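You operate a simulated robot arm through the tools that you are given. There is no shell and no other tool.

You run a simulated robot arm. Do the job below in one go: nothing can be reset, and whatever is moved stays where it is left.

Task
Pour the pan into the white cup and switch off the warming plate.
Fine: the pan is on the plate, the cup in the drawer; stand it on the tank bench, drawer closed, pan back on the plate; no spill to speak of. Where these are worked on the way, their far stop is far enough and under half their travel is too little: drawer of the tank bench.
Where things are to end (x, y in the base frame): white cup within 60 mm of [310, -430].

It is judged by the outcome, as a careful person would: the job done as asked, and still so three seconds after it is handed in. It fails if anything else is knocked over, pushed out of place, dropped, spilled or broken.

Robot
A 6-joint arm with a two-finger parallel gripper, fixed in place. Base frame: the origin is on the floor under the middle of its stand, x ahead of it, y to its left, z up. Lengths are in mm, angles in rad, forces in N, time in s.
With the tool pointing down near the work surface it reaches from about 140 to 480 mm from the base axis. Its first joint turns from -1.152 to 1.152 rad. Payload 2.9 kg.
The tool frame sits at the grasp point between the pads (the TCP): z along the fingers, y along the line on which they close. The tips reach 30 mm beyond it. Largest opening 110 mm; finger width 20, thickness 10; the body of the gripper, 48 by 112 mm, starts 55 mm behind the TCP.
Orientation is that of the tool frame in the base frame, as [roll, pitch, yaw] about the fixed x, y, z axes, in that order (R = Rz(yaw) Ry(pitch) Rx(roll)). With the fingers straight down and closing along the base's y, the tool's x points along the base's -x, its y along +y and its z along -z.

Tools
- The arm moves only by the tool step_arm. Its argument "deltas" is a list of rows, each a list of 3 entries, a list of its own where there are three numbers: the shift along the tool's x, y, z in units of 250 mm (1.0 is 250 mm), then the turn, a rotation vector about the tool's x, y, z in units of 180 degrees (1.0 is 180 degrees), then the gripper command, from -1 (shut) to 1 (fully open), values between in proportion. In form: [[[x, y, z], [wx, wy, wz], gripper], ...]. A call has 1 to 20 rows; each row is the pose to reach, as a shift and turn from the pose commanded when the call began, along the tool's axes at that moment. A call with a number of a shift or a turn outside -1 to 1 is refused whole. A row lasts 0.2 s, in which the tool goes at most 50 mm and 0.15 rad; a call with a longer step from one row to the next is refused whole, and so is a gripper value outside its range. A pose out of reach is approached as far as the arm can. The call stops where the force on the tool passes 40 N (or 10 N more than at its start, if that is more) or the arm is blocked; 0.2 s more then pass. Each finger travels about 108 mm/s and halts on what it meets, pressing with about 38 N; the grip force reading is that of the motor and also rises with nothing between the fingers. The clock runs only during rows and for 0.2 s after the last one: add rows that repeat a pose to give the fingers time. It gives the time, the measured TCP pose, the force on the tool (base axes), the opening and the grip force at its end, in the units of the frame above (readings bear some noise), with the torque about the TCP (base axes, N m) and any sound that the robot's microphone picked up.
- Cameras (640 x 400 px; columns grow to the right, rows downward): "scene" is fixed at [59.8, 421.4, 1388.2]; the picture's right is [-0.91, -0.42, 0.00], its down [-0.22, 0.47, -0.85] and it looks along [0.36, -0.77, -0.52] (base axes); focal length 236 px, centre (320, 200). "wrist" rides on the gripper at [72, 17, -103] in the tool frame; the picture's right is [-0.23, 0.97, 0.00], its down [-0.76, -0.18, -0.62] and it looks along [-0.61, -0.14, 0.78] (tool axes); focal length 222 px, centre (320, 200). There is no depth. A picture from a camera that has moved, and an enlarged one, comes with that camera's place and axes in the base frame and with its lens.
- snapshot(camera): a new picture of that camera. No time passes.
- inspect(camera, box): a new picture of the part [left, top, right, bottom] of that camera's present view, enlarged. No time passes.
- job_done(): hands the job in; it is judged then, once.

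Nothing tells you positions but the pictures and the camera data. Unless the task says otherwise, let go and move clear before handing in.

The tools are called after "Call:" by a JSON object that holds its "method" and its "body". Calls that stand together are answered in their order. step_arm: Moves the arm, as the interface text tells. Its arguments: {"type":"object","properties":{"deltas":{"type":"array","items":{"type":"array"}}},"required":["deltas"]} The other tools are called the same way: snapshot (camera) takes a picture; inspect (camera, box) takes an enlarged picture of a part of a camera's view; job_done () hands the job in.

At the start:

```text
clock: 0.0
position: [345.6, -176.6, 1290.7]
ee_rot: [-3.141, 0.001, -3.141]
force: [-0.5, 0.5, -0.3]
wrist_torque: [0.04, 0.01, 0.01]
grip_width: 110.2
grasp_force: 0.0
```

scene: 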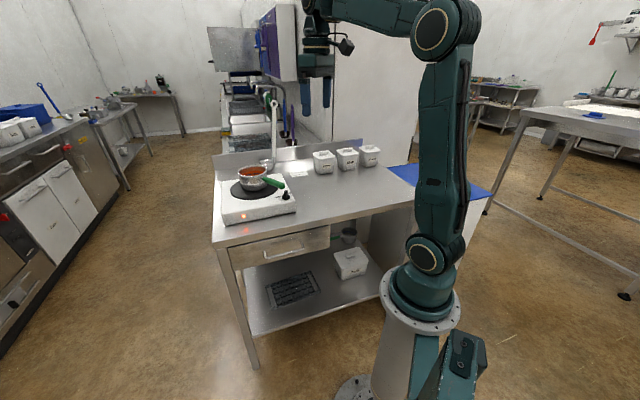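
wrist: 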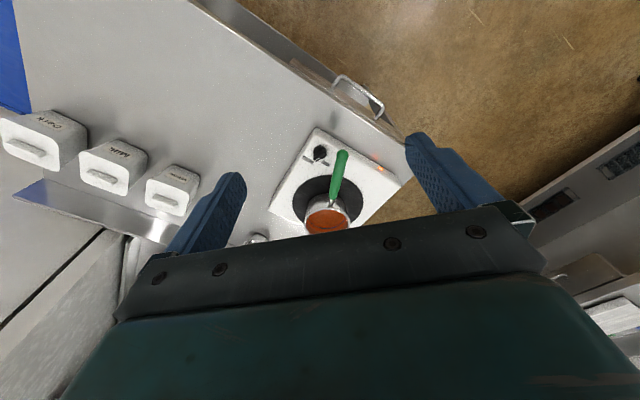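

I see a bench with a warming plate, a pan with red contents and a green handle, a drawer below the bench top, and three labelled boxes at the back. I'll take closer looks before moving.

Call:
{"method": "inspect", "body": {"camera": "scene", "box": [200, 130, 400, 255]}}

Call:
{"method": "inspect", "body": {"camera": "scene", "box": [210, 150, 310, 212]}}

Call:
{"method": "inspect", "body": {"camera": "wrist", "box": [240, 60, 440, 260]}}

Call:
{"method": "inspect", "body": {"camera": "scene", "box": [220, 210, 380, 310]}}

```text
3.20 times, centred on (300, 192) of scene
camera zoom: at [59.8, 421.4, 1388.2], right [-0.91, -0.42, 0.0], down [-0.22, 0.47, -0.85], along [0.36, -0.77, -0.52], focal length 754 px, centre (384, 224)
```

zoom: 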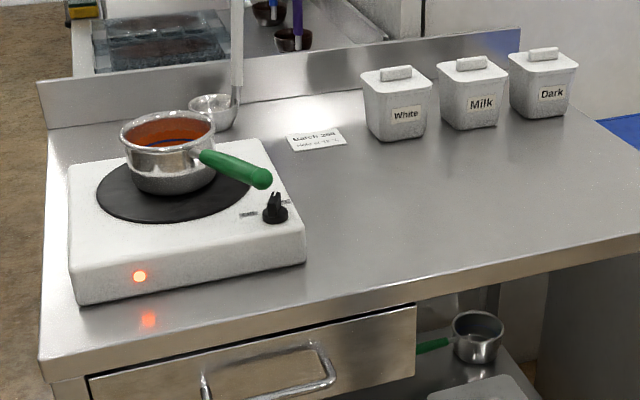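

```text
6.40 times, centred on (260, 181) of scene
camera zoom: at [59.8, 421.4, 1388.2], right [-0.91, -0.42, 0.0], down [-0.22, 0.47, -0.85], along [0.36, -0.77, -0.52], focal length 1507 px, centre (704, 322)
```

zoom: 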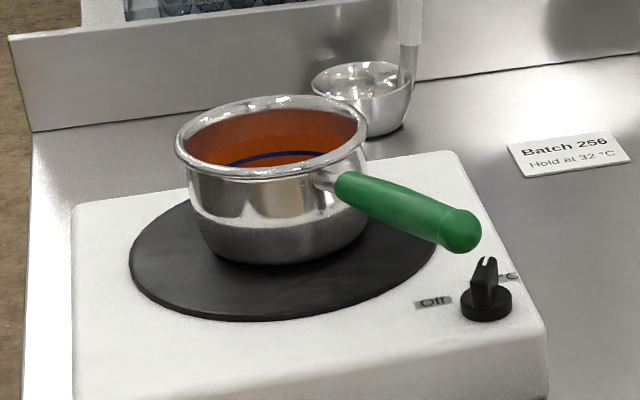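

```text
2.00 times, centred on (340, 160) of wrist
camera zoom: at [273.3, -159.7, 1394.3], right [0.23, 0.97, 0.0], down [0.76, -0.18, 0.62], along [0.61, -0.14, -0.78], focal length 444 px, centre (280, 280)
```

zoom: 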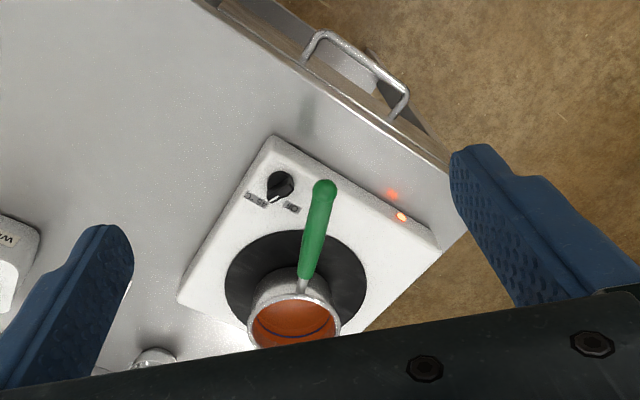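

```text
4.00 times, centred on (300, 260) of scene
camera zoom: at [59.8, 421.4, 1388.2], right [-0.91, -0.42, 0.0], down [-0.22, 0.47, -0.85], along [0.36, -0.77, -0.52], focal length 942 px, centre (400, -40)
```

zoom: 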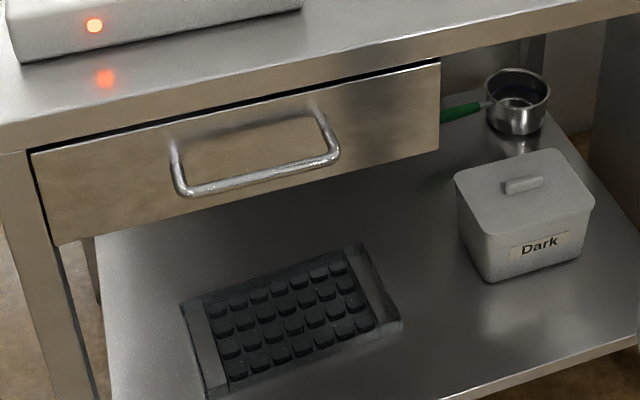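

The bench's front edge runs at roughly 45° to the base axes, with the plate at its left end and the drawer handle at about (427, -92, 815). I'll move lower with the gripper turned along the bench for a closer view of the handle, drawer and plate.

Call:
{"method": "step_arm", "body": {"deltas": [[[0.039, -0.005, 0.143], [0, 0, -0.0357], 0], [[0.077, -0.011, 0.286], [0, 0, -0.0714], 0], [[0.116, -0.016, 0.429], [0, 0, -0.1071], 0], [[0.154, -0.021, 0.571], [0, 0, -0.1429], 0], [[0.193, -0.027, 0.714], [0, 0, -0.1786], 0], [[0.231, -0.032, 0.857], [0, 0, -0.2143], 0], [[0.27, -0.038, 1.0], [0, 0, -0.25], 0], [[0.27, -0.038, 1.0], [0, 0, -0.25], 0]]}}

Call:
{"method": "snapshot", "body": {"camera": "wrist"}}

Call:
{"method": "snapshot", "body": {"camera": "scene"}}

```text
clock: 1.8
position: [279.8, -188.3, 1042.3]
ee_rot: [-3.14, 0.002, -2.356]
force: [-0.5, 0.1, 0.9]
wrist_torque: [0.01, 0.02, 0.05]
grip_width: 55.1
grasp_force: 0.1
```

```text
taken
camera wrist: at [216.7, -227.5, 1145.3], right [-0.53, 0.85, 0.0], down [0.66, 0.41, 0.62], along [0.53, 0.33, -0.78], focal length 222 px, centre (320, 200)
```

wrist: 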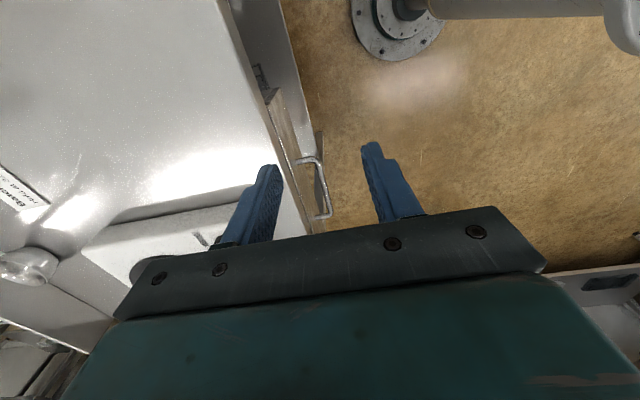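

```text
taken
```

scene: 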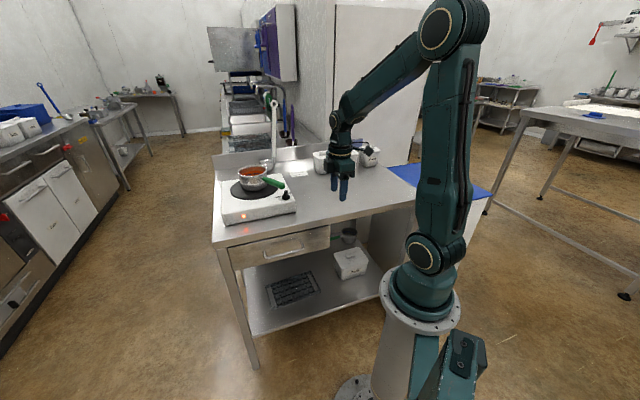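

The gripper is now lined up with the bench. I'll enlarge the drawer handle area in both views to work out its position.

Call:
{"method": "inspect", "body": {"camera": "wrist", "box": [220, 60, 400, 240]}}

Call:
{"method": "inspect", "body": {"camera": "scene", "box": [210, 210, 340, 290]}}

Call:
{"method": "inspect", "body": {"camera": "wrist", "box": [0, 140, 280, 320]}}

```text
2.22 times, centred on (310, 150) of wrist
camera zoom: at [216.7, -227.5, 1145.3], right [-0.53, 0.85, 0.0], down [0.66, 0.41, 0.62], along [0.53, 0.33, -0.78], focal length 494 px, centre (342, 311)
```

zoom: 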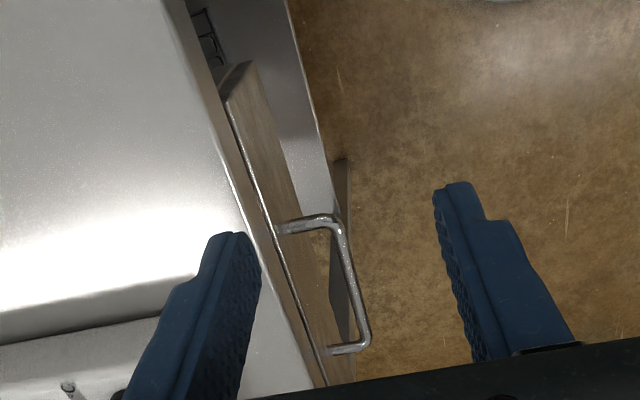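

```text
4.92 times, centred on (275, 250) of scene
camera zoom: at [59.8, 421.4, 1388.2], right [-0.91, -0.42, 0.0], down [-0.22, 0.47, -0.85], along [0.36, -0.77, -0.52], focal length 1160 px, centre (542, -46)
```

zoom: 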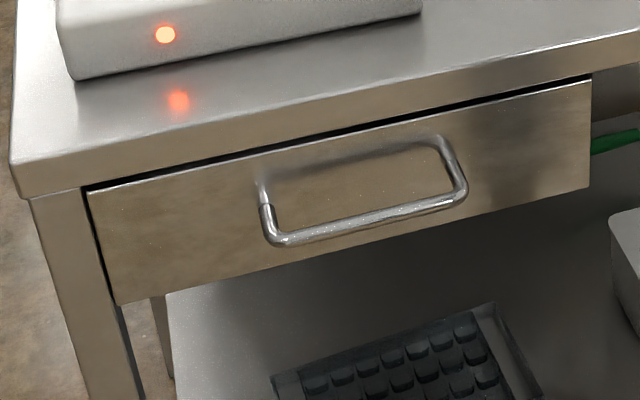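

```text
2.22 times, centred on (140, 230) of wrist
camera zoom: at [216.7, -227.5, 1145.3], right [-0.53, 0.85, 0.0], down [0.66, 0.41, 0.62], along [0.53, 0.33, -0.78], focal length 494 px, centre (720, 133)
```

zoom: 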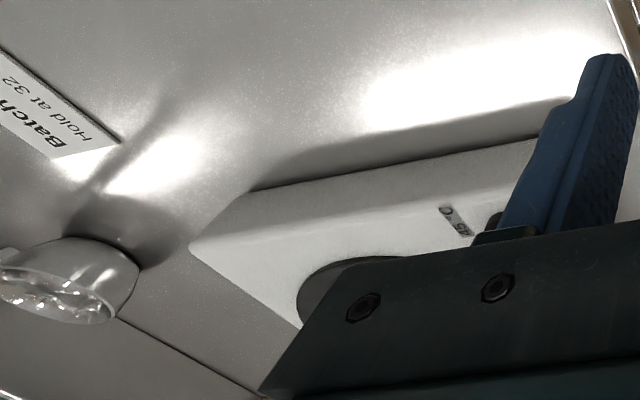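

From both cameras: bench top is at z≈878, its front edge about 393 mm out from the base, and the drawer's bar handle is centred near (432, -82, 792). I'll go to a pre-grasp pose in front of the handle, tilted 45° inward with the gripper partly open.

Call:
{"method": "step_arm", "body": {"deltas": [[[-0.1223, 0.0208, 0.123], [0.0417, 0, 0], -0.345], [[-0.2447, 0.0417, 0.246], [0.0833, 0, 0], -0.345], [[-0.367, 0.0625, 0.369], [0.125, 0, 0], -0.345], [[-0.4893, 0.0833, 0.492], [0.1667, 0, 0], -0.345], [[-0.6117, 0.1042, 0.615], [0.2083, 0, 0], -0.345], [[-0.734, 0.125, 0.738], [0.25, 0, 0], -0.345], [[-0.734, 0.125, 0.738], [0.25, 0, 0], -0.345]]}}

Call:
{"method": "snapshot", "body": {"camera": "wrist"}}

Call:
{"method": "inspect", "body": {"camera": "scene", "box": [210, 190, 370, 290]}}

```text
clock: 3.4
position: [390.4, -33.7, 857.1]
ee_rot: [-2.356, -0.001, -2.357]
force: [0.0, 0.4, 0.0]
wrist_torque: [0.01, -0.01, 0.0]
grip_width: 36.1
grasp_force: 0.0
```

```text
taken
camera wrist: at [278.6, -26.3, 917.4], right [-0.33, 0.65, -0.69], down [0.31, 0.76, 0.57], along [0.89, -0.03, -0.45], focal length 222 px, centre (320, 200)
```

wrist: 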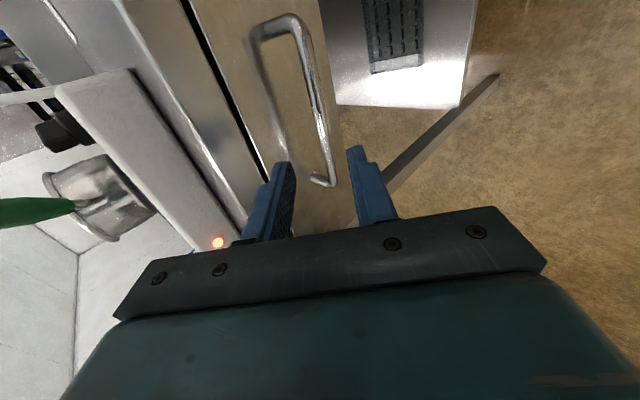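

```text
4.00 times, centred on (290, 240) of scene
camera zoom: at [59.8, 421.4, 1388.2], right [-0.91, -0.42, 0.0], down [-0.22, 0.47, -0.85], along [0.36, -0.77, -0.52], focal length 942 px, centre (440, 40)
```

zoom: 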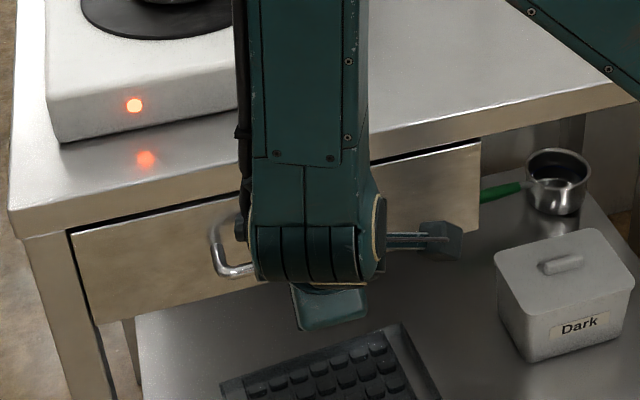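

The handle position checks out from the new view (bar centre ≈ (431, -83, 793)). I'll advance straight along the tool so that the fingers straddle the bar, then look.

Call:
{"method": "step_arm", "body": {"deltas": [[[0.006, -0.001, 0.08], [0, 0, 0], -0.345], [[0.009, -0.001, 0.16], [0, 0, 0], -0.345], [[0.014, -0.002, 0.24], [0, 0, 0], -0.345], [[0.018, -0.002, 0.316], [0, 0, 0], -0.345], [[0.018, -0.002, 0.316], [0, 0, 0], -0.345]]}}

Call:
{"method": "snapshot", "body": {"camera": "wrist"}}

```text
clock: 4.6
position: [421.9, -75.0, 802.7]
ee_rot: [-2.355, 0.0, -2.356]
force: [0.7, -0.2, 0.0]
wrist_torque: [0.03, 0.0, -0.03]
grip_width: 36.2
grasp_force: 0.0
```

```text
taken
camera wrist: at [311.4, -67.8, 863.5], right [-0.33, 0.65, -0.69], down [0.32, 0.76, 0.57], along [0.89, -0.03, -0.45], focal length 222 px, centre (320, 200)
```

wrist: 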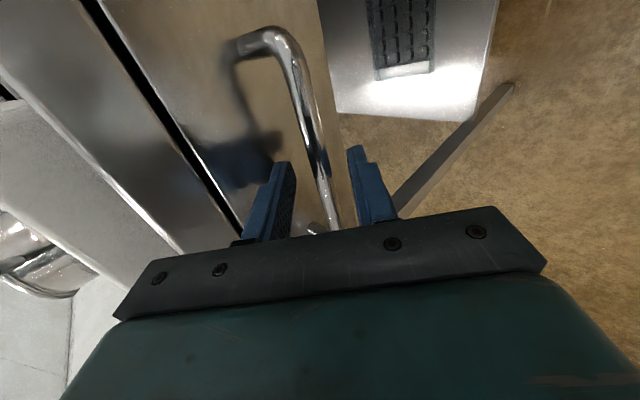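

The bar lies between the fingers, about 13 mm beyond the grasp point. I'll close on it.

Call:
{"method": "step_arm", "body": {"deltas": [[[0, 0, 0], [0, 0, 0], -1], [[0, 0, 0], [0, 0, 0], -1], [[0, 0, 0], [0, 0, 0], -1]]}}

```text
clock: 5.4
position: [421.7, -75.6, 801.4]
ee_rot: [-2.358, -0.001, -2.356]
force: [-0.2, 3.7, -16.3]
wrist_torque: [0.59, -0.25, 0.07]
grip_width: 11.3
grasp_force: 45.0
```

The bar is gripped (11 mm). Now I pull the drawer out along the bench normal, in modest steps.

Call:
{"method": "step_arm", "body": {"deltas": [[[-0.001, 0.028, -0.028], [0, 0, 0], -1], [[-0.003, 0.085, -0.085], [0, 0, 0], -1], [[-0.005, 0.141, -0.141], [0, 0, 0], -1], [[-0.006, 0.198, -0.198], [0, 0, 0], -1], [[-0.008, 0.255, -0.255], [0, 0, 0], -1], [[-0.009, 0.311, -0.311], [0, 0, 0], -1]]}}

Call:
{"method": "snapshot", "body": {"camera": "scene"}}

Call:
{"method": "snapshot", "body": {"camera": "wrist"}}

```text
clock: 6.8
position: [345.0, 3.2, 802.1]
ee_rot: [-2.358, -0.002, -2.36]
force: [-4.1, -6.4, -23.4]
wrist_torque: [-0.19, 0.61, -0.83]
grip_width: 11.5
grasp_force: 44.9
```

```text
taken
```

scene: 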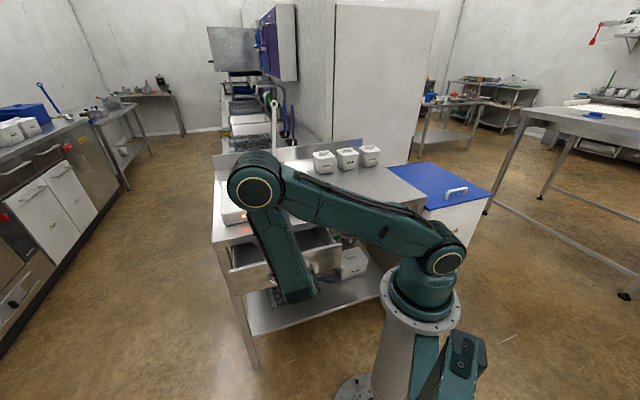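

```text
taken
camera wrist: at [233.8, 10.4, 863.2], right [-0.33, 0.65, -0.69], down [0.32, 0.76, 0.57], along [0.89, -0.04, -0.46], focal length 222 px, centre (320, 200)
```

wrist: 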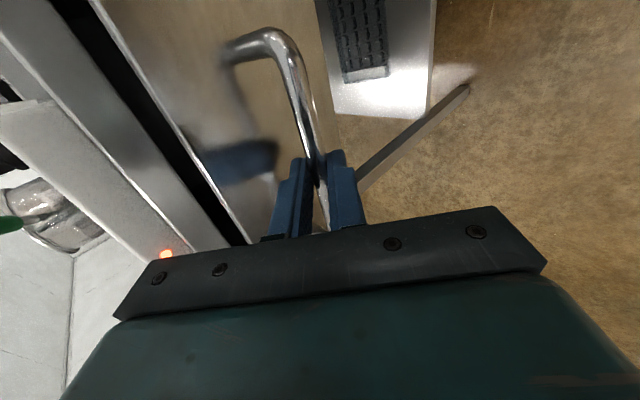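

The drawer is about 110 mm out. I keep pulling until I meet its stop.

Call:
{"method": "step_arm", "body": {"deltas": [[[-0.001, 0.034, -0.024], [0, 0, 0], -1], [[-0.003, 0.089, -0.079], [0, 0, 0], -1], [[-0.005, 0.145, -0.135], [0, 0, 0], -1], [[-0.006, 0.202, -0.192], [0, 0, 0], -1], [[-0.008, 0.259, -0.249], [0, 0, 0], -1], [[-0.009, 0.315, -0.305], [0, 0, 0], -1], [[-0.011, 0.371, -0.361], [0, 0, 0], -1], [[-0.013, 0.427, -0.417], [0, 0, 0], -1]]}}

Call:
{"method": "snapshot", "body": {"camera": "scene"}}

Call:
{"method": "snapshot", "body": {"camera": "wrist"}}

```text
clock: 8.6
position: [245.6, 103.6, 801.6]
ee_rot: [-2.353, -0.018, -2.365]
force: [-26.1, -28.4, -1.1]
wrist_torque: [0.16, -0.17, -0.75]
grip_width: 11.7
grasp_force: 44.9
out of reach, approached as far as the arm can: row 8
```

```text
taken
```

scene: 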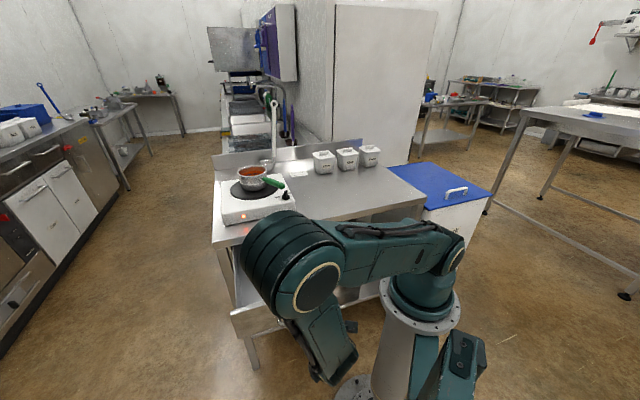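

```text
taken
camera wrist: at [134.9, 112.8, 863.7], right [-0.33, 0.64, -0.69], down [0.33, 0.77, 0.55], along [0.89, -0.05, -0.46], focal length 222 px, centre (320, 200)
```

wrist: 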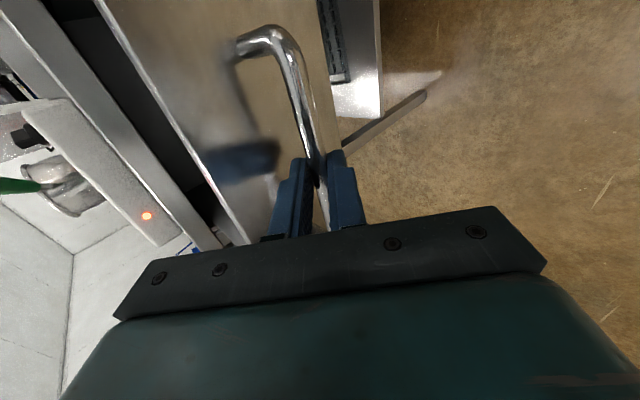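

The drawer is about 250 mm out, at the limit of what the arm can comfortably pull. I'll let go of the handle, opening only as wide as before.

Call:
{"method": "step_arm", "body": {"deltas": [[[0, 0, 0], [0, 0, 0], -0.345], [[0, 0, 0], [0, 0, 0], -0.345]]}}

```text
clock: 9.2
position: [249.0, 108.2, 801.2]
ee_rot: [-2.356, 0.002, -2.356]
force: [0.8, -0.8, -0.5]
wrist_torque: [-0.01, 0.01, -0.04]
grip_width: 36.1
grasp_force: 0.1
```

Released. I'll rotate the tool upright about the bar, then lift straight off and look into the drawer.

Call:
{"method": "step_arm", "body": {"deltas": [[[0, -0.0068, 0.0004], [-0.0417, 0, 0], -0.4], [[0, -0.0134, 0.0018], [-0.0833, 0, 0], -0.4], [[0, -0.0199, 0.004], [-0.125, 0, 0], -0.4], [[0, -0.026, 0.007], [-0.1667, 0, 0], -0.4], [[0, -0.0316, 0.0108], [-0.2083, 0, 0], -0.4], [[0, -0.0368, 0.0152], [-0.25, 0, 0], -0.4], [[0, -0.0368, 0.0152], [-0.25, 0, 0], -0.4]]}}

Call:
{"method": "snapshot", "body": {"camera": "wrist"}}

```text
clock: 10.8
position: [255.7, 100.4, 801.7]
ee_rot: [3.141, 0.0, -2.355]
force: [-0.5, 0.6, 1.0]
wrist_torque: [0.0, -0.01, 0.0]
grip_width: 33.2
grasp_force: 0.1
```

```text
taken
camera wrist: at [193.3, 60.2, 906.3], right [-0.53, 0.85, 0.0], down [0.66, 0.41, 0.62], along [0.53, 0.33, -0.78], focal length 222 px, centre (320, 200)
```

wrist: 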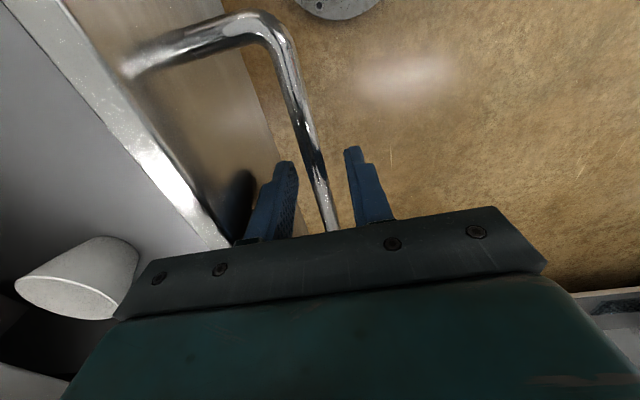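

The white cup is visible inside the drawer, at the lower left of the view. I'll lift straight up for a better look.

Call:
{"method": "step_arm", "body": {"deltas": [[[0, 0, -0.16], [0, 0, 0], -0.4], [[0, 0, -0.32], [0, 0, 0], -0.4], [[0, 0, -0.48], [0, 0, 0], -0.4], [[0, 0, -0.64], [0, 0, 0], -0.4], [[0, 0, -0.8], [0, 0, 0], -0.4], [[0, 0, -0.96], [0, 0, 0], -0.4], [[0, 0, -0.96], [0, 0, 0], 0]]}}

Call:
{"method": "snapshot", "body": {"camera": "wrist"}}

Call:
{"method": "snapshot", "body": {"camera": "scene"}}

```text
clock: 12.4
position: [253.7, 96.4, 1042.2]
ee_rot: [-3.14, 0.001, -2.357]
force: [-0.1, 0.2, -0.9]
wrist_torque: [-0.03, -0.05, -0.02]
grip_width: 55.1
grasp_force: 0.1
```

```text
taken
camera wrist: at [190.8, 57.2, 1146.0], right [-0.53, 0.85, 0.0], down [0.66, 0.41, 0.62], along [0.53, 0.33, -0.78], focal length 222 px, centre (320, 200)
```

wrist: 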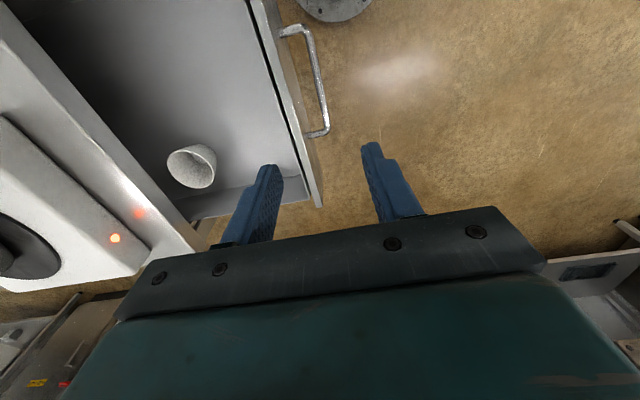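

```text
taken
```

scene: 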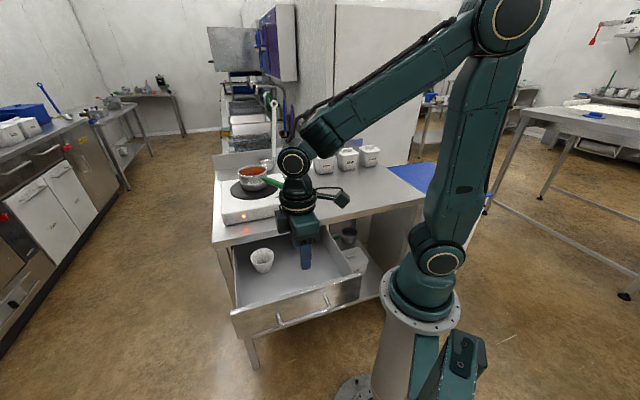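

Call:
{"method": "inspect", "body": {"camera": "scene", "box": [210, 200, 370, 300]}}

Call:
{"method": "inspect", "body": {"camera": "wrist", "box": [100, 80, 300, 230]}}

Call:
{"method": "inspect", "body": {"camera": "scene", "box": [230, 230, 294, 290]}}

```text
4.00 times, centred on (290, 250) of scene
camera zoom: at [59.8, 421.4, 1388.2], right [-0.91, -0.42, 0.0], down [-0.22, 0.47, -0.85], along [0.36, -0.77, -0.52], focal length 942 px, centre (440, 0)
```

zoom: 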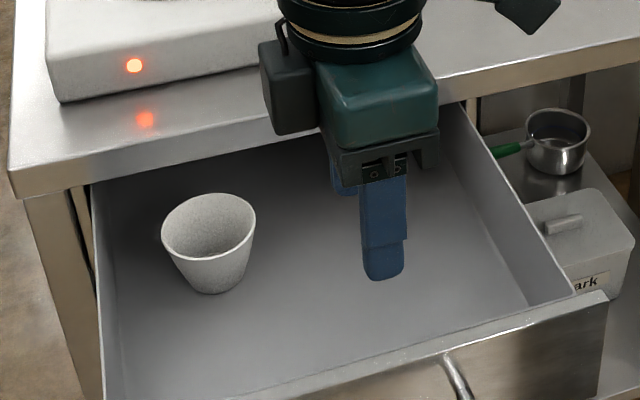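

```text
2.67 times, centred on (200, 155) of wrist
camera zoom: at [190.8, 57.2, 1146.0], right [-0.53, 0.85, 0.0], down [0.66, 0.41, 0.62], along [0.53, 0.33, -0.78], focal length 592 px, centre (640, 320)
```

zoom: 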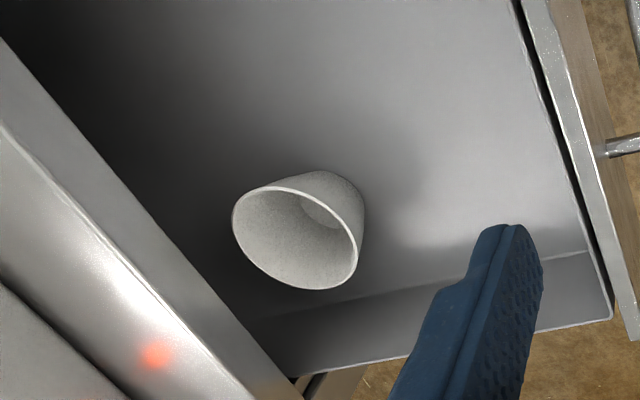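

```text
6.67 times, centred on (262, 260) of scene
camera zoom: at [59.8, 421.4, 1388.2], right [-0.91, -0.42, 0.0], down [-0.22, 0.47, -0.85], along [0.36, -0.77, -0.52], focal length 1570 px, centre (707, -200)
```

zoom: 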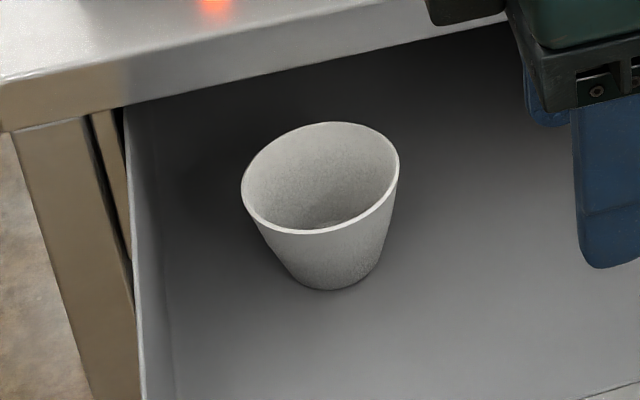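

The white cup stands upright in the drawer: rim centre ≈ (496, -35, 790), rim about 82 mm across, drawer floor around z≈727. It is close under the bench lip, so I'll turn the gripper to close along the bench and tilt it inward. First I turn and move above.

Call:
{"method": "step_arm", "body": {"deltas": [[[-0.0283, -0.0624, 0.0153], [0, 0, 0.0456], 0.2], [[-0.0565, -0.1247, 0.0305], [0, 0, 0.0913], 0.5], [[-0.0848, -0.1871, 0.0458], [0, 0, 0.1369], 0.89], [[-0.1131, -0.2495, 0.0611], [0, 0, 0.1825], 0.89], [[-0.1414, -0.3118, 0.0764], [0, 0, 0.2282], 0.89], [[-0.1696, -0.3742, 0.0916], [0, 0, 0.2738], 0.89], [[-0.1979, -0.4365, 0.1069], [0, 0, 0.3195], 0.89], [[-0.2262, -0.4989, 0.1222], [0, 0, 0.3651], 0.89], [[-0.2545, -0.5613, 0.1375], [0, 0, 0.4107], 0.89], [[-0.2827, -0.6236, 0.1527], [0, 0, 0.4564], 0.89], [[-0.311, -0.686, 0.168], [0, 0, 0.502], 0.89], [[-0.311, -0.686, 0.168], [0, 0, 0.502], 0.89]]}}

Call:
{"method": "snapshot", "body": {"camera": "wrist"}}

Call:
{"method": "snapshot", "body": {"camera": "scene"}}

```text
clock: 15.0
position: [431.4, 33.6, 1000.3]
ee_rot: [-3.141, 0.003, 2.346]
force: [-0.4, 0.0, -0.2]
wrist_torque: [-0.01, -0.01, 0.0]
grip_width: 103.8
grasp_force: 0.1
```

```text
taken
camera wrist: at [393.1, 96.4, 1103.0], right [0.85, 0.52, 0.0], down [0.41, -0.67, 0.62], along [0.32, -0.53, -0.78], focal length 222 px, centre (320, 200)
```

wrist: 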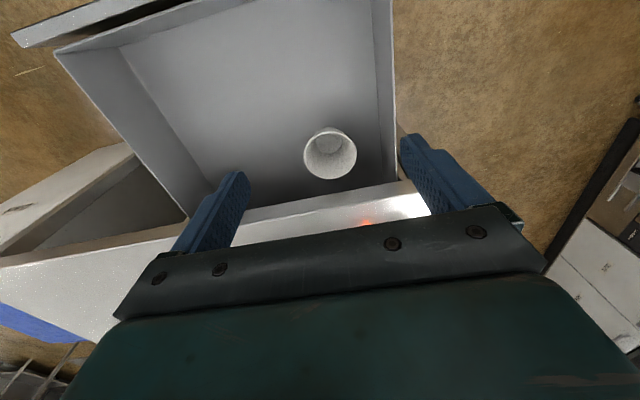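

```text
taken
```

scene: 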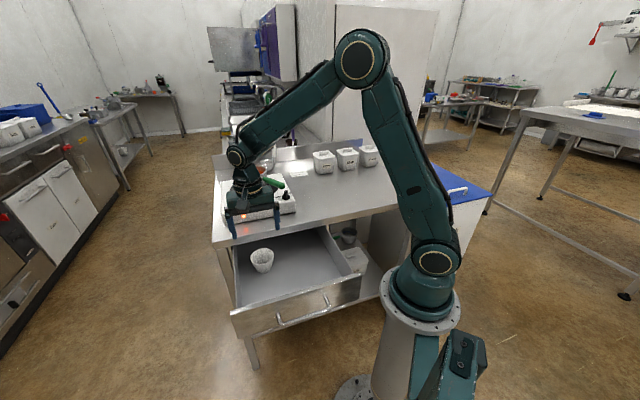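

Call:
{"method": "inspect", "body": {"camera": "wrist", "box": [260, 80, 420, 220]}}

```text
2.86 times, centred on (340, 150) of wrist
camera zoom: at [393.1, 96.4, 1103.0], right [0.85, 0.52, 0.0], down [0.41, -0.67, 0.62], along [0.32, -0.53, -0.78], focal length 635 px, centre (263, 343)
```

zoom: 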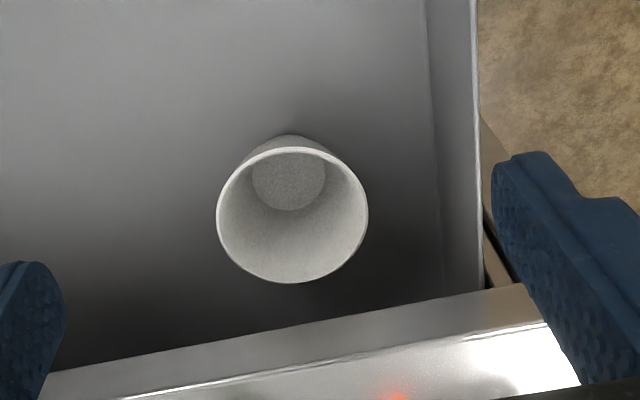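

The rim centre from this view is ≈ (490, -33), which agrees. I'll tilt 25° inward and come to the pre-grasp above the cup.

Call:
{"method": "step_arm", "body": {"deltas": [[[-0.0445, -0.003, 0.1285], [0, -0.0347, 0], 0.89], [[-0.089, -0.006, 0.257], [0, -0.0694, 0], 0.89], [[-0.1335, -0.009, 0.3855], [0, -0.1042, 0], 0.89], [[-0.178, -0.012, 0.514], [0, -0.1389, 0], 0.89], [[-0.178, -0.012, 0.514], [0, -0.1389, 0], 0.89]]}}

Call:
{"method": "snapshot", "body": {"camera": "wrist"}}

Call:
{"method": "snapshot", "body": {"camera": "scene"}}

```text
clock: 16.2
position: [461.4, 0.6, 871.0]
ee_rot: [3.14, 0.437, 2.349]
force: [-0.8, -0.2, 0.0]
wrist_torque: [0.0, -0.02, 0.01]
grip_width: 104.0
grasp_force: 0.0
```

```text
taken
camera wrist: at [396.6, 89.2, 933.6], right [0.84, 0.54, 0.1], down [0.17, -0.43, 0.89], along [0.52, -0.73, -0.45], focal length 222 px, centre (320, 200)
```

wrist: 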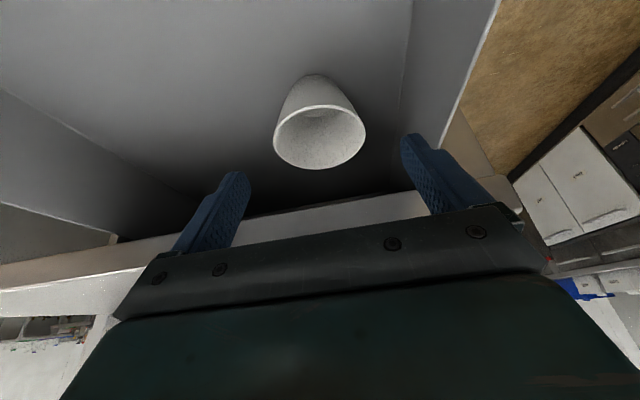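

```text
taken
```

scene: 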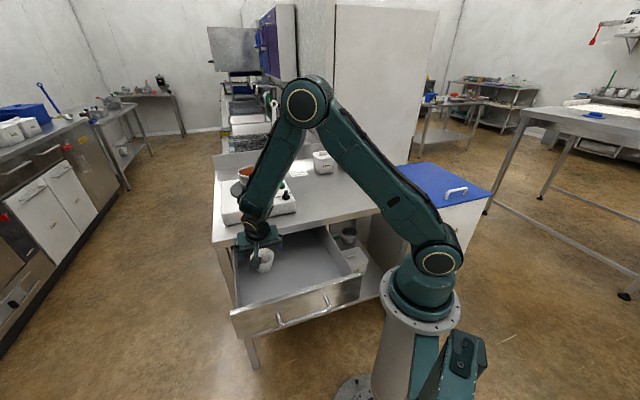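

The cup sits right where expected relative to the gripper (about 2 mm sideways). I'll descend along the tool axis with the fingers open around it.

Call:
{"method": "step_arm", "body": {"deltas": [[[0, -0.005, 0.088], [0, 0, 0], 0.89], [[0, -0.01, 0.176], [0, 0, 0], 0.89], [[0, -0.01, 0.264], [0, 0, 0], 0.89], [[0, -0.01, 0.352], [0, 0, 0], 0.89], [[0, -0.01, 0.44], [0, 0, 0], 0.89], [[0, -0.01, 0.44], [0, 0, 0], 0.89]]}}

Call:
{"method": "snapshot", "body": {"camera": "wrist"}}

Call:
{"method": "inspect", "body": {"camera": "scene", "box": [200, 180, 330, 290]}}

```text
clock: 17.6
position: [492.8, -36.1, 772.9]
ee_rot: [3.141, 0.441, 2.35]
force: [-2.2, -1.7, 16.2]
wrist_torque: [-0.47, 0.43, 0.0]
grip_width: 104.1
grasp_force: 0.1
```

```text
taken
camera wrist: at [427.7, 53.3, 836.1], right [0.84, 0.54, 0.1], down [0.17, -0.43, 0.89], along [0.52, -0.73, -0.45], focal length 222 px, centre (320, 200)
```

wrist: 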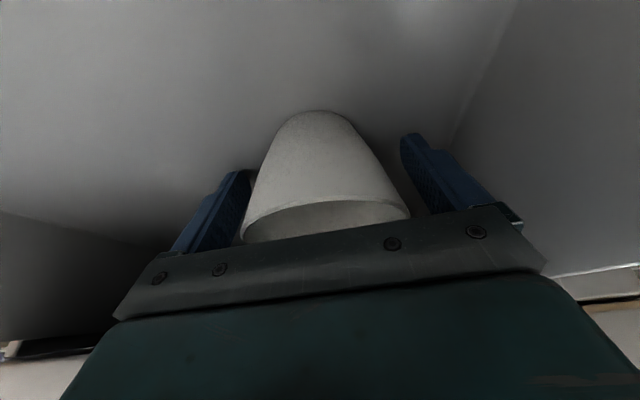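

```text
3.64 times, centred on (265, 235) of scene
camera zoom: at [59.5, 421.4, 1388.2], right [-0.91, -0.42, 0.0], down [-0.22, 0.47, -0.85], along [0.36, -0.77, -0.52], focal length 856 px, centre (520, 73)
```

zoom: 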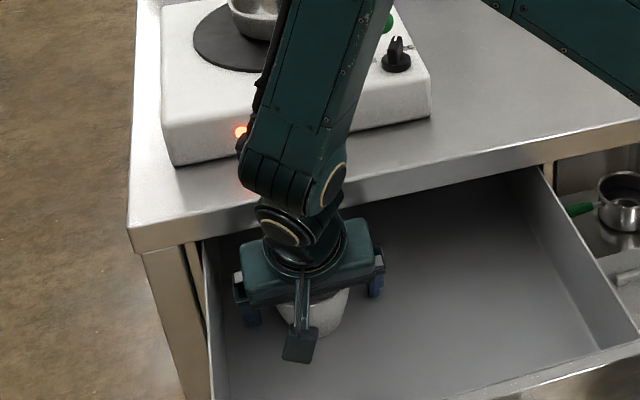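

There's about 16 N of upward contact: the fingertips have just touched the drawer floor, which is nearer z≈740 than I thought. I'll lift about 9 mm and then close on the cup.

Call:
{"method": "step_arm", "body": {"deltas": [[[-0.008, 0, -0.016], [0, 0, 0], 0.89], [[-0.0152, 0, -0.0326], [0, 0, 0], 0.89], [[-0.0152, 0, -0.0326], [0, 0, 0], 0.89]]}}

Call:
{"method": "step_arm", "body": {"deltas": [[[0, 0, 0], [0, 0, 0], 0.6], [[0, 0, 0], [0, 0, 0], 0.3], [[0, 0, 0], [0, 0, 0], -0.2], [[0, 0, 0], [0, 0, 0], -1], [[0, 0, 0], [0, 0, 0], -1]]}}

Call:
{"method": "snapshot", "body": {"camera": "wrist"}}

```text
clock: 18.4
position: [492.6, -34.0, 779.5]
ee_rot: [-3.141, 0.436, 2.349]
force: [-0.7, 0.1, 0.7]
wrist_torque: [-0.02, -0.01, 0.01]
grip_width: 104.1
grasp_force: 0.1
```

```text
clock: 19.6
position: [492.8, -34.2, 781.1]
ee_rot: [-3.141, 0.438, 2.349]
force: [-1.0, -0.1, 0.3]
wrist_torque: [0.01, -0.01, 0.02]
grip_width: 78.1
grasp_force: 37.8
```

```text
taken
camera wrist: at [427.8, 54.8, 844.0], right [0.84, 0.54, 0.1], down [0.17, -0.43, 0.89], along [0.52, -0.73, -0.45], focal length 222 px, centre (320, 200)
```

wrist: 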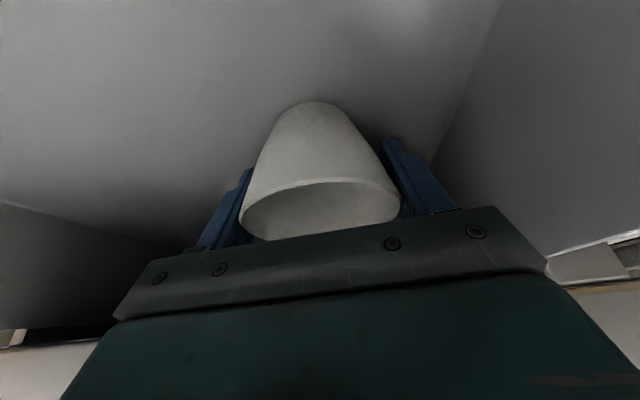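

The cup is gripped (78 mm at the pads). I'll lift it slightly, draw it out from under the bench lip, then raise it.

Call:
{"method": "step_arm", "body": {"deltas": [[[-0.017, 0, -0.036], [0, 0, 0], -1], [[0.092, 0, -0.087], [0, 0, 0], -1], [[0.2, 0, -0.138], [0, 0, 0], -1], [[0.133, 0, -0.283], [0, 0, 0], -1], [[0.066, 0, -0.428], [0, 0, 0], -1], [[-0.002, 0, -0.573], [0, 0, 0], -1], [[-0.07, 0, -0.718], [0, 0, 0], -1], [[-0.137, 0, -0.863], [0, 0, 0], -1], [[-0.188, 0, -0.971], [0, 0, 0], -1], [[-0.188, 0, -0.971], [0, 0, 0], -1]]}}

Call:
{"method": "snapshot", "body": {"camera": "wrist"}}

Call:
{"method": "snapshot", "body": {"camera": "scene"}}

```text
clock: 21.8
position: [449.6, 7.8, 1022.2]
ee_rot: [-3.141, 0.438, 2.35]
force: [0.3, 0.2, -0.9]
wrist_torque: [0.0, -0.03, -0.02]
grip_width: 78.3
grasp_force: 38.3
```

```text
taken
camera wrist: at [385.2, 96.9, 1085.7], right [0.84, 0.54, 0.1], down [0.17, -0.43, 0.89], along [0.52, -0.73, -0.45], focal length 222 px, centre (320, 200)
```

wrist: 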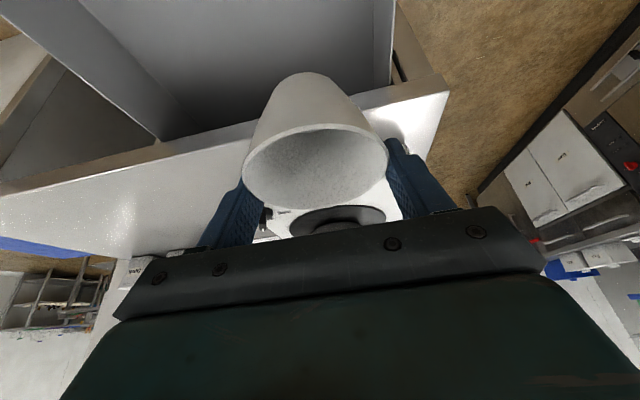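

```text
taken
```

scene: 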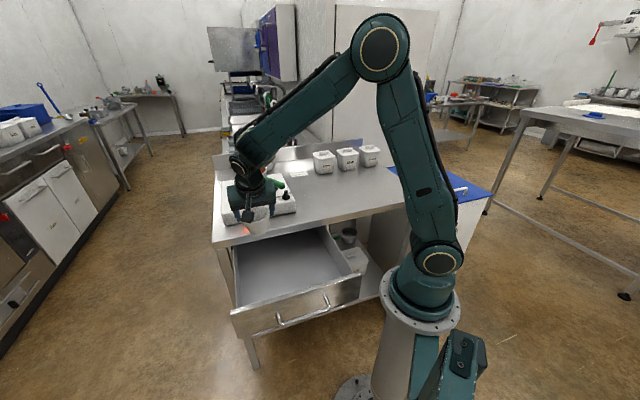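

Call:
{"method": "inspect", "body": {"camera": "wrist", "box": [200, 50, 440, 250]}}

Call:
{"method": "inspect", "body": {"camera": "scene", "box": [210, 160, 310, 250]}}

```text
2.00 times, centred on (320, 150) of wrist
camera zoom: at [385.2, 96.9, 1085.7], right [0.84, 0.54, 0.1], down [0.17, -0.43, 0.89], along [0.52, -0.73, -0.45], focal length 444 px, centre (320, 300)
```

zoom: 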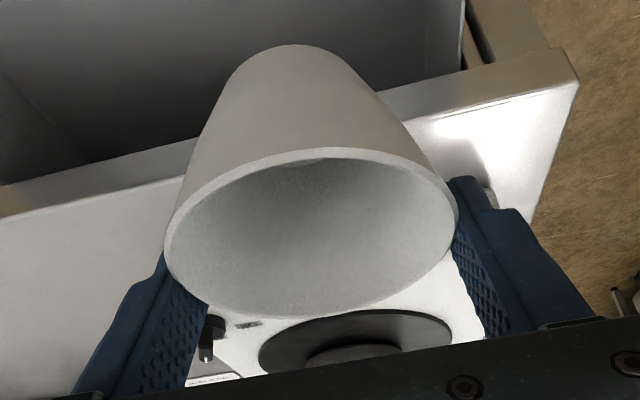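

```text
4.44 times, centred on (260, 205) of scene
camera zoom: at [59.8, 421.4, 1388.2], right [-0.91, -0.42, 0.0], down [-0.22, 0.47, -0.85], along [0.36, -0.77, -0.52], focal length 1047 px, centre (587, 178)
```

zoom: 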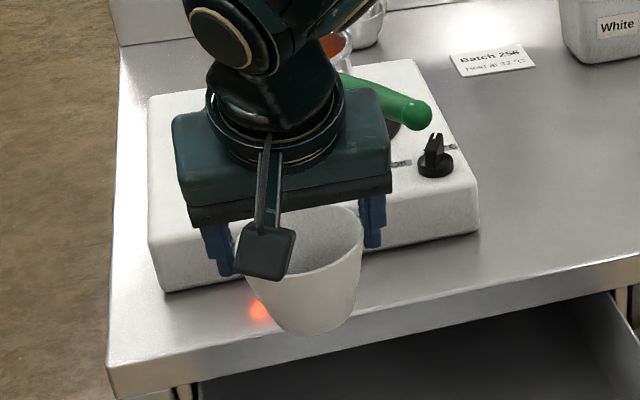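

The cup is out and still upright, but it seems to have settled a little lower in the grip. I'll hold still briefly and check whether it is stable.

Call:
{"method": "step_arm", "body": {"deltas": [[[0, 0, 0], [0, 0, 0], -1], [[0, 0, 0], [0, 0, 0], -1], [[0, 0, 0], [0, 0, 0], -1], [[0, 0, 0], [0, 0, 0], -1], [[0, 0, 0], [0, 0, 0], -1]]}}

Call:
{"method": "inspect", "body": {"camera": "wrist", "box": [200, 50, 440, 250]}}

```text
clock: 23.0
position: [449.1, 8.3, 1021.3]
ee_rot: [3.141, 0.438, 2.349]
force: [-0.5, -1.1, -0.9]
wrist_torque: [0.02, 0.02, 0.0]
grip_width: 78.0
grasp_force: 37.9
```

```text
2.00 times, centred on (320, 150) of wrist
camera zoom: at [385.2, 96.9, 1085.3], right [0.84, 0.54, 0.1], down [0.17, -0.43, 0.89], along [0.52, -0.73, -0.45], focal length 444 px, centre (320, 300)
```

zoom: 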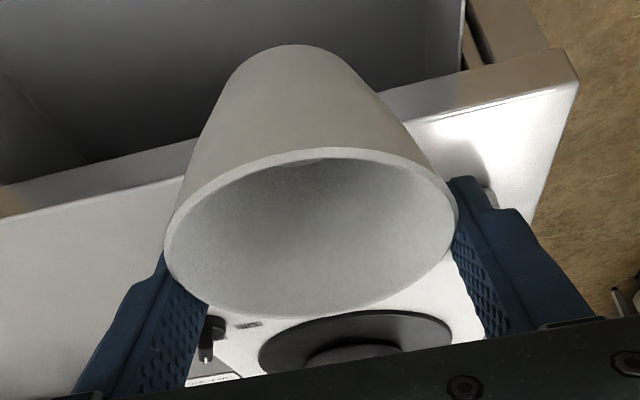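

The grip is stable (78 mm, cup upright, rim near the fingertips' height). To be safe I'll move slowly along the bench front toward the target side.

Call:
{"method": "step_arm", "body": {"deltas": [[[0, -0.02, 0], [0, 0, 0], -1], [[0, -0.06, 0], [0, 0, 0], -1], [[0, -0.12, 0], [0, 0, 0], -1], [[0, -0.195, 0], [0, 0, 0], -1], [[0, -0.27, 0], [0, 0, 0], -1], [[0, -0.345, 0], [0, 0, 0], -1], [[0, -0.42, 0], [0, 0, 0], -1], [[0, -0.495, 0], [0, 0, 0], -1], [[0, -0.57, 0], [0, 0, 0], -1], [[0, -0.645, 0], [0, 0, 0], -1], [[0, -0.72, 0], [0, 0, 0], -1], [[0, -0.795, 0], [0, 0, 0], -1], [[0, -0.87, 0], [0, 0, 0], -1], [[0, -0.93, 0], [0, 0, 0], -1], [[0, -0.97, 0], [0, 0, 0], -1], [[0, -1.0, 0], [0, 0, 0], -1]]}}

Call:
{"method": "snapshot", "body": {"camera": "wrist"}}

Call:
{"method": "snapshot", "body": {"camera": "scene"}}

```text
clock: 26.4
position: [270.9, -166.7, 1022.5]
ee_rot: [3.139, 0.436, 2.349]
force: [0.7, 0.1, -0.4]
wrist_torque: [0.0, -0.01, -0.04]
grip_width: 78.3
grasp_force: 37.4
```

```text
taken
camera wrist: at [207.4, -77.1, 1084.5], right [0.84, 0.54, 0.1], down [0.17, -0.43, 0.89], along [0.52, -0.73, -0.45], focal length 222 px, centre (320, 200)
```

wrist: 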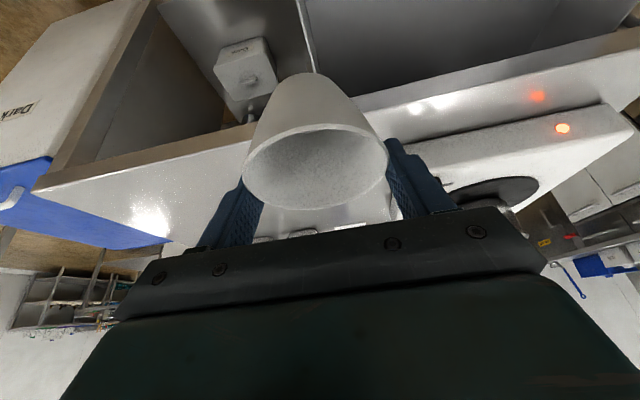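

```text
taken
```

scene: 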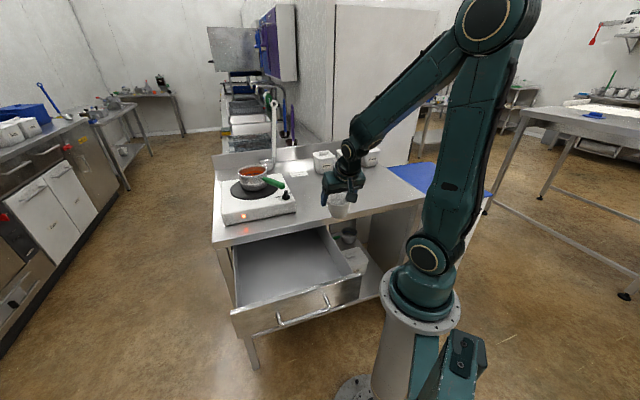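

The cup has not moved in the grip. The bench area around (310, -430) is clear, so I'll carry the cup slowly to just above it.

Call:
{"method": "step_arm", "body": {"deltas": [[[-0.0136, -0.0125, 0.0114], [0, 0, 0], -1], [[-0.0409, -0.0374, 0.0343], [0, 0, 0], -1], [[-0.0817, -0.0748, 0.0685], [0, 0, 0], -1], [[-0.1328, -0.1215, 0.1113], [0, 0, 0], -1], [[-0.1839, -0.1682, 0.1542], [0, 0, 0], -1], [[-0.2349, -0.2149, 0.197], [0, 0, 0], -1], [[-0.286, -0.2617, 0.2398], [0, 0, 0], -1], [[-0.3371, -0.3084, 0.2826], [0, 0, 0], -1], [[-0.3882, -0.3551, 0.3255], [0, 0, 0], -1], [[-0.4392, -0.4018, 0.3683], [0, 0, 0], -1], [[-0.4903, -0.4486, 0.4111], [0, 0, 0], -1], [[-0.5414, -0.4953, 0.4539], [0, 0, 0], -1], [[-0.5925, -0.542, 0.4968], [0, 0, 0], -1], [[-0.6333, -0.5794, 0.531], [0, 0, 0], -1], [[-0.6606, -0.6043, 0.5539], [0, 0, 0], -1], [[-0.681, -0.623, 0.571], [0, 0, 0], -1]]}}

Call:
{"method": "snapshot", "body": {"camera": "wrist"}}

Call:
{"method": "snapshot", "body": {"camera": "scene"}}

```text
clock: 29.8
position: [313.7, -428.2, 963.3]
ee_rot: [-3.141, 0.435, 2.35]
force: [-0.1, -0.6, 0.0]
wrist_torque: [0.02, -0.01, 0.04]
grip_width: 78.2
grasp_force: 38.1
```

```text
taken
camera wrist: at [248.9, -339.6, 1027.5], right [0.84, 0.54, 0.1], down [0.17, -0.43, 0.89], along [0.52, -0.73, -0.45], focal length 222 px, centre (320, 200)
```

wrist: 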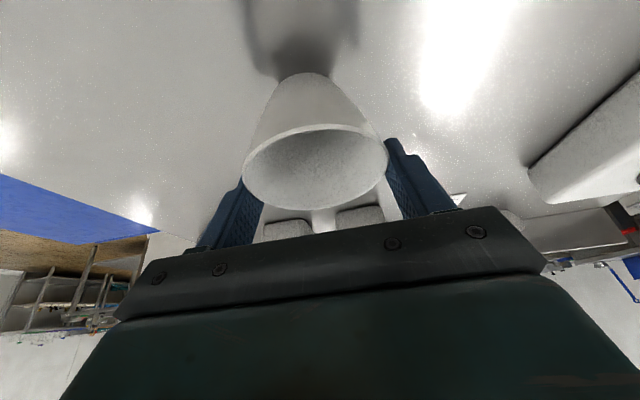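

```text
taken
```

scene: 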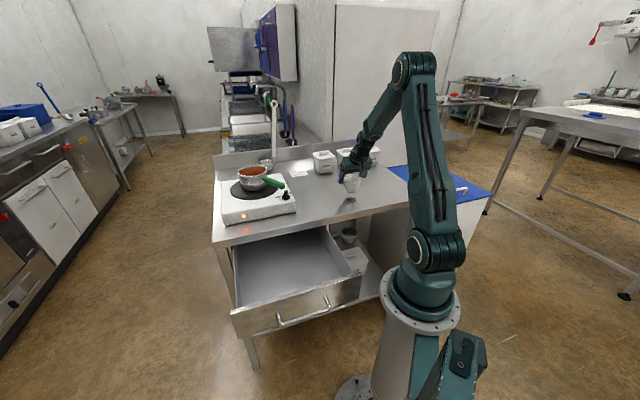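

I'm above the target spot. I'll lower the cup gently, then check for contact.

Call:
{"method": "step_arm", "body": {"deltas": [[[0.0085, 0, 0.018], [0, 0, 0], -1], [[0.017, 0, 0.036], [0, 0, 0], -1], [[0.0237, 0, 0.0507], [0, 0, 0], -1], [[0.027, 0, 0.058], [0, 0, 0], -1], [[0.0287, 0, 0.0616], [0, 0, 0], -1]]}}

Call:
{"method": "inspect", "body": {"camera": "scene", "box": [310, 130, 400, 220]}}

Call:
{"method": "inspect", "body": {"camera": "wrist", "box": [200, 0, 440, 250]}}

```text
clock: 31.0
position: [313.7, -429.6, 947.2]
ee_rot: [3.141, 0.437, 2.349]
force: [0.0, 0.5, -0.3]
wrist_torque: [0.02, -0.01, -0.03]
grip_width: 78.0
grasp_force: 38.3
```

```text
4.44 times, centred on (355, 175) of scene
camera zoom: at [59.8, 421.4, 1388.2], right [-0.91, -0.42, 0.0], down [-0.22, 0.47, -0.85], along [0.36, -0.77, -0.52], focal length 1047 px, centre (164, 311)
```

zoom: 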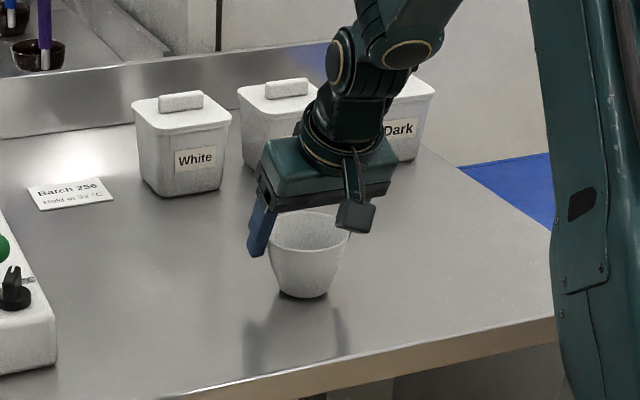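

```text
1.60 times, centred on (320, 125) of wrist
camera zoom: at [247.8, -341.1, 1009.9], right [0.84, 0.54, 0.1], down [0.17, -0.43, 0.89], along [0.52, -0.73, -0.45], focal length 355 px, centre (320, 320)
```

zoom: 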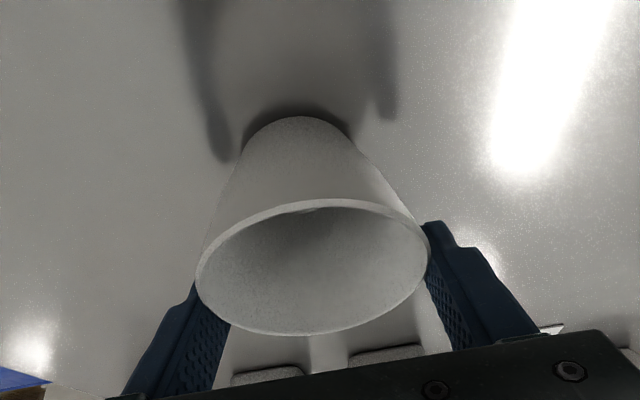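

It's close to the surface but not touching yet. I'll continue down in small steps until I feel contact.

Call:
{"method": "step_arm", "body": {"deltas": [[[0.0025, 0, 0.0054], [0, 0, 0], -1], [[0.005, 0, 0.0109], [0, 0, 0], -1], [[0.005, 0, 0.0109], [0, 0, 0], -1]]}}

```text
clock: 31.8
position: [312.8, -429.9, 943.8]
ee_rot: [-3.14, 0.44, 2.351]
force: [0.0, -0.1, 1.3]
wrist_torque: [-0.02, -0.01, 0.0]
grip_width: 78.3
grasp_force: 38.3
```

Call:
{"method": "step_arm", "body": {"deltas": [[[0.0025, 0, 0.0054], [0, 0, 0], -1], [[0.0025, 0, 0.0054], [0, 0, 0], -1]]}}

Call:
{"method": "inspect", "body": {"camera": "wrist", "box": [200, 0, 440, 250]}}

```text
clock: 32.4
position: [312.5, -429.4, 944.5]
ee_rot: [-3.141, 0.441, 2.35]
force: [-1.4, 4.3, 16.5]
wrist_torque: [0.51, -0.11, 0.1]
grip_width: 78.2
grasp_force: 37.6
```

```text
1.60 times, centred on (320, 125) of wrist
camera zoom: at [248.2, -341.4, 1007.2], right [0.84, 0.54, 0.1], down [0.17, -0.43, 0.89], along [0.52, -0.73, -0.45], focal length 355 px, centre (320, 320)
```

zoom: 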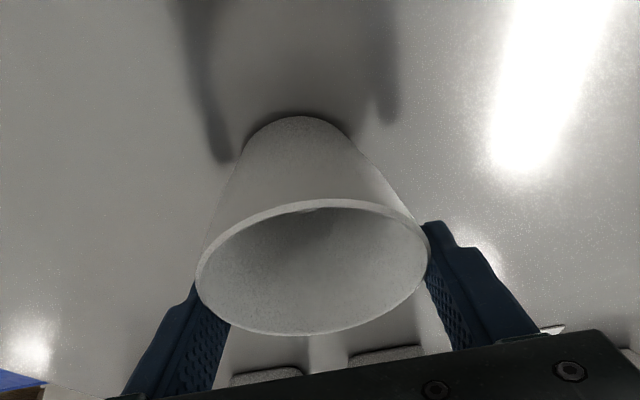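

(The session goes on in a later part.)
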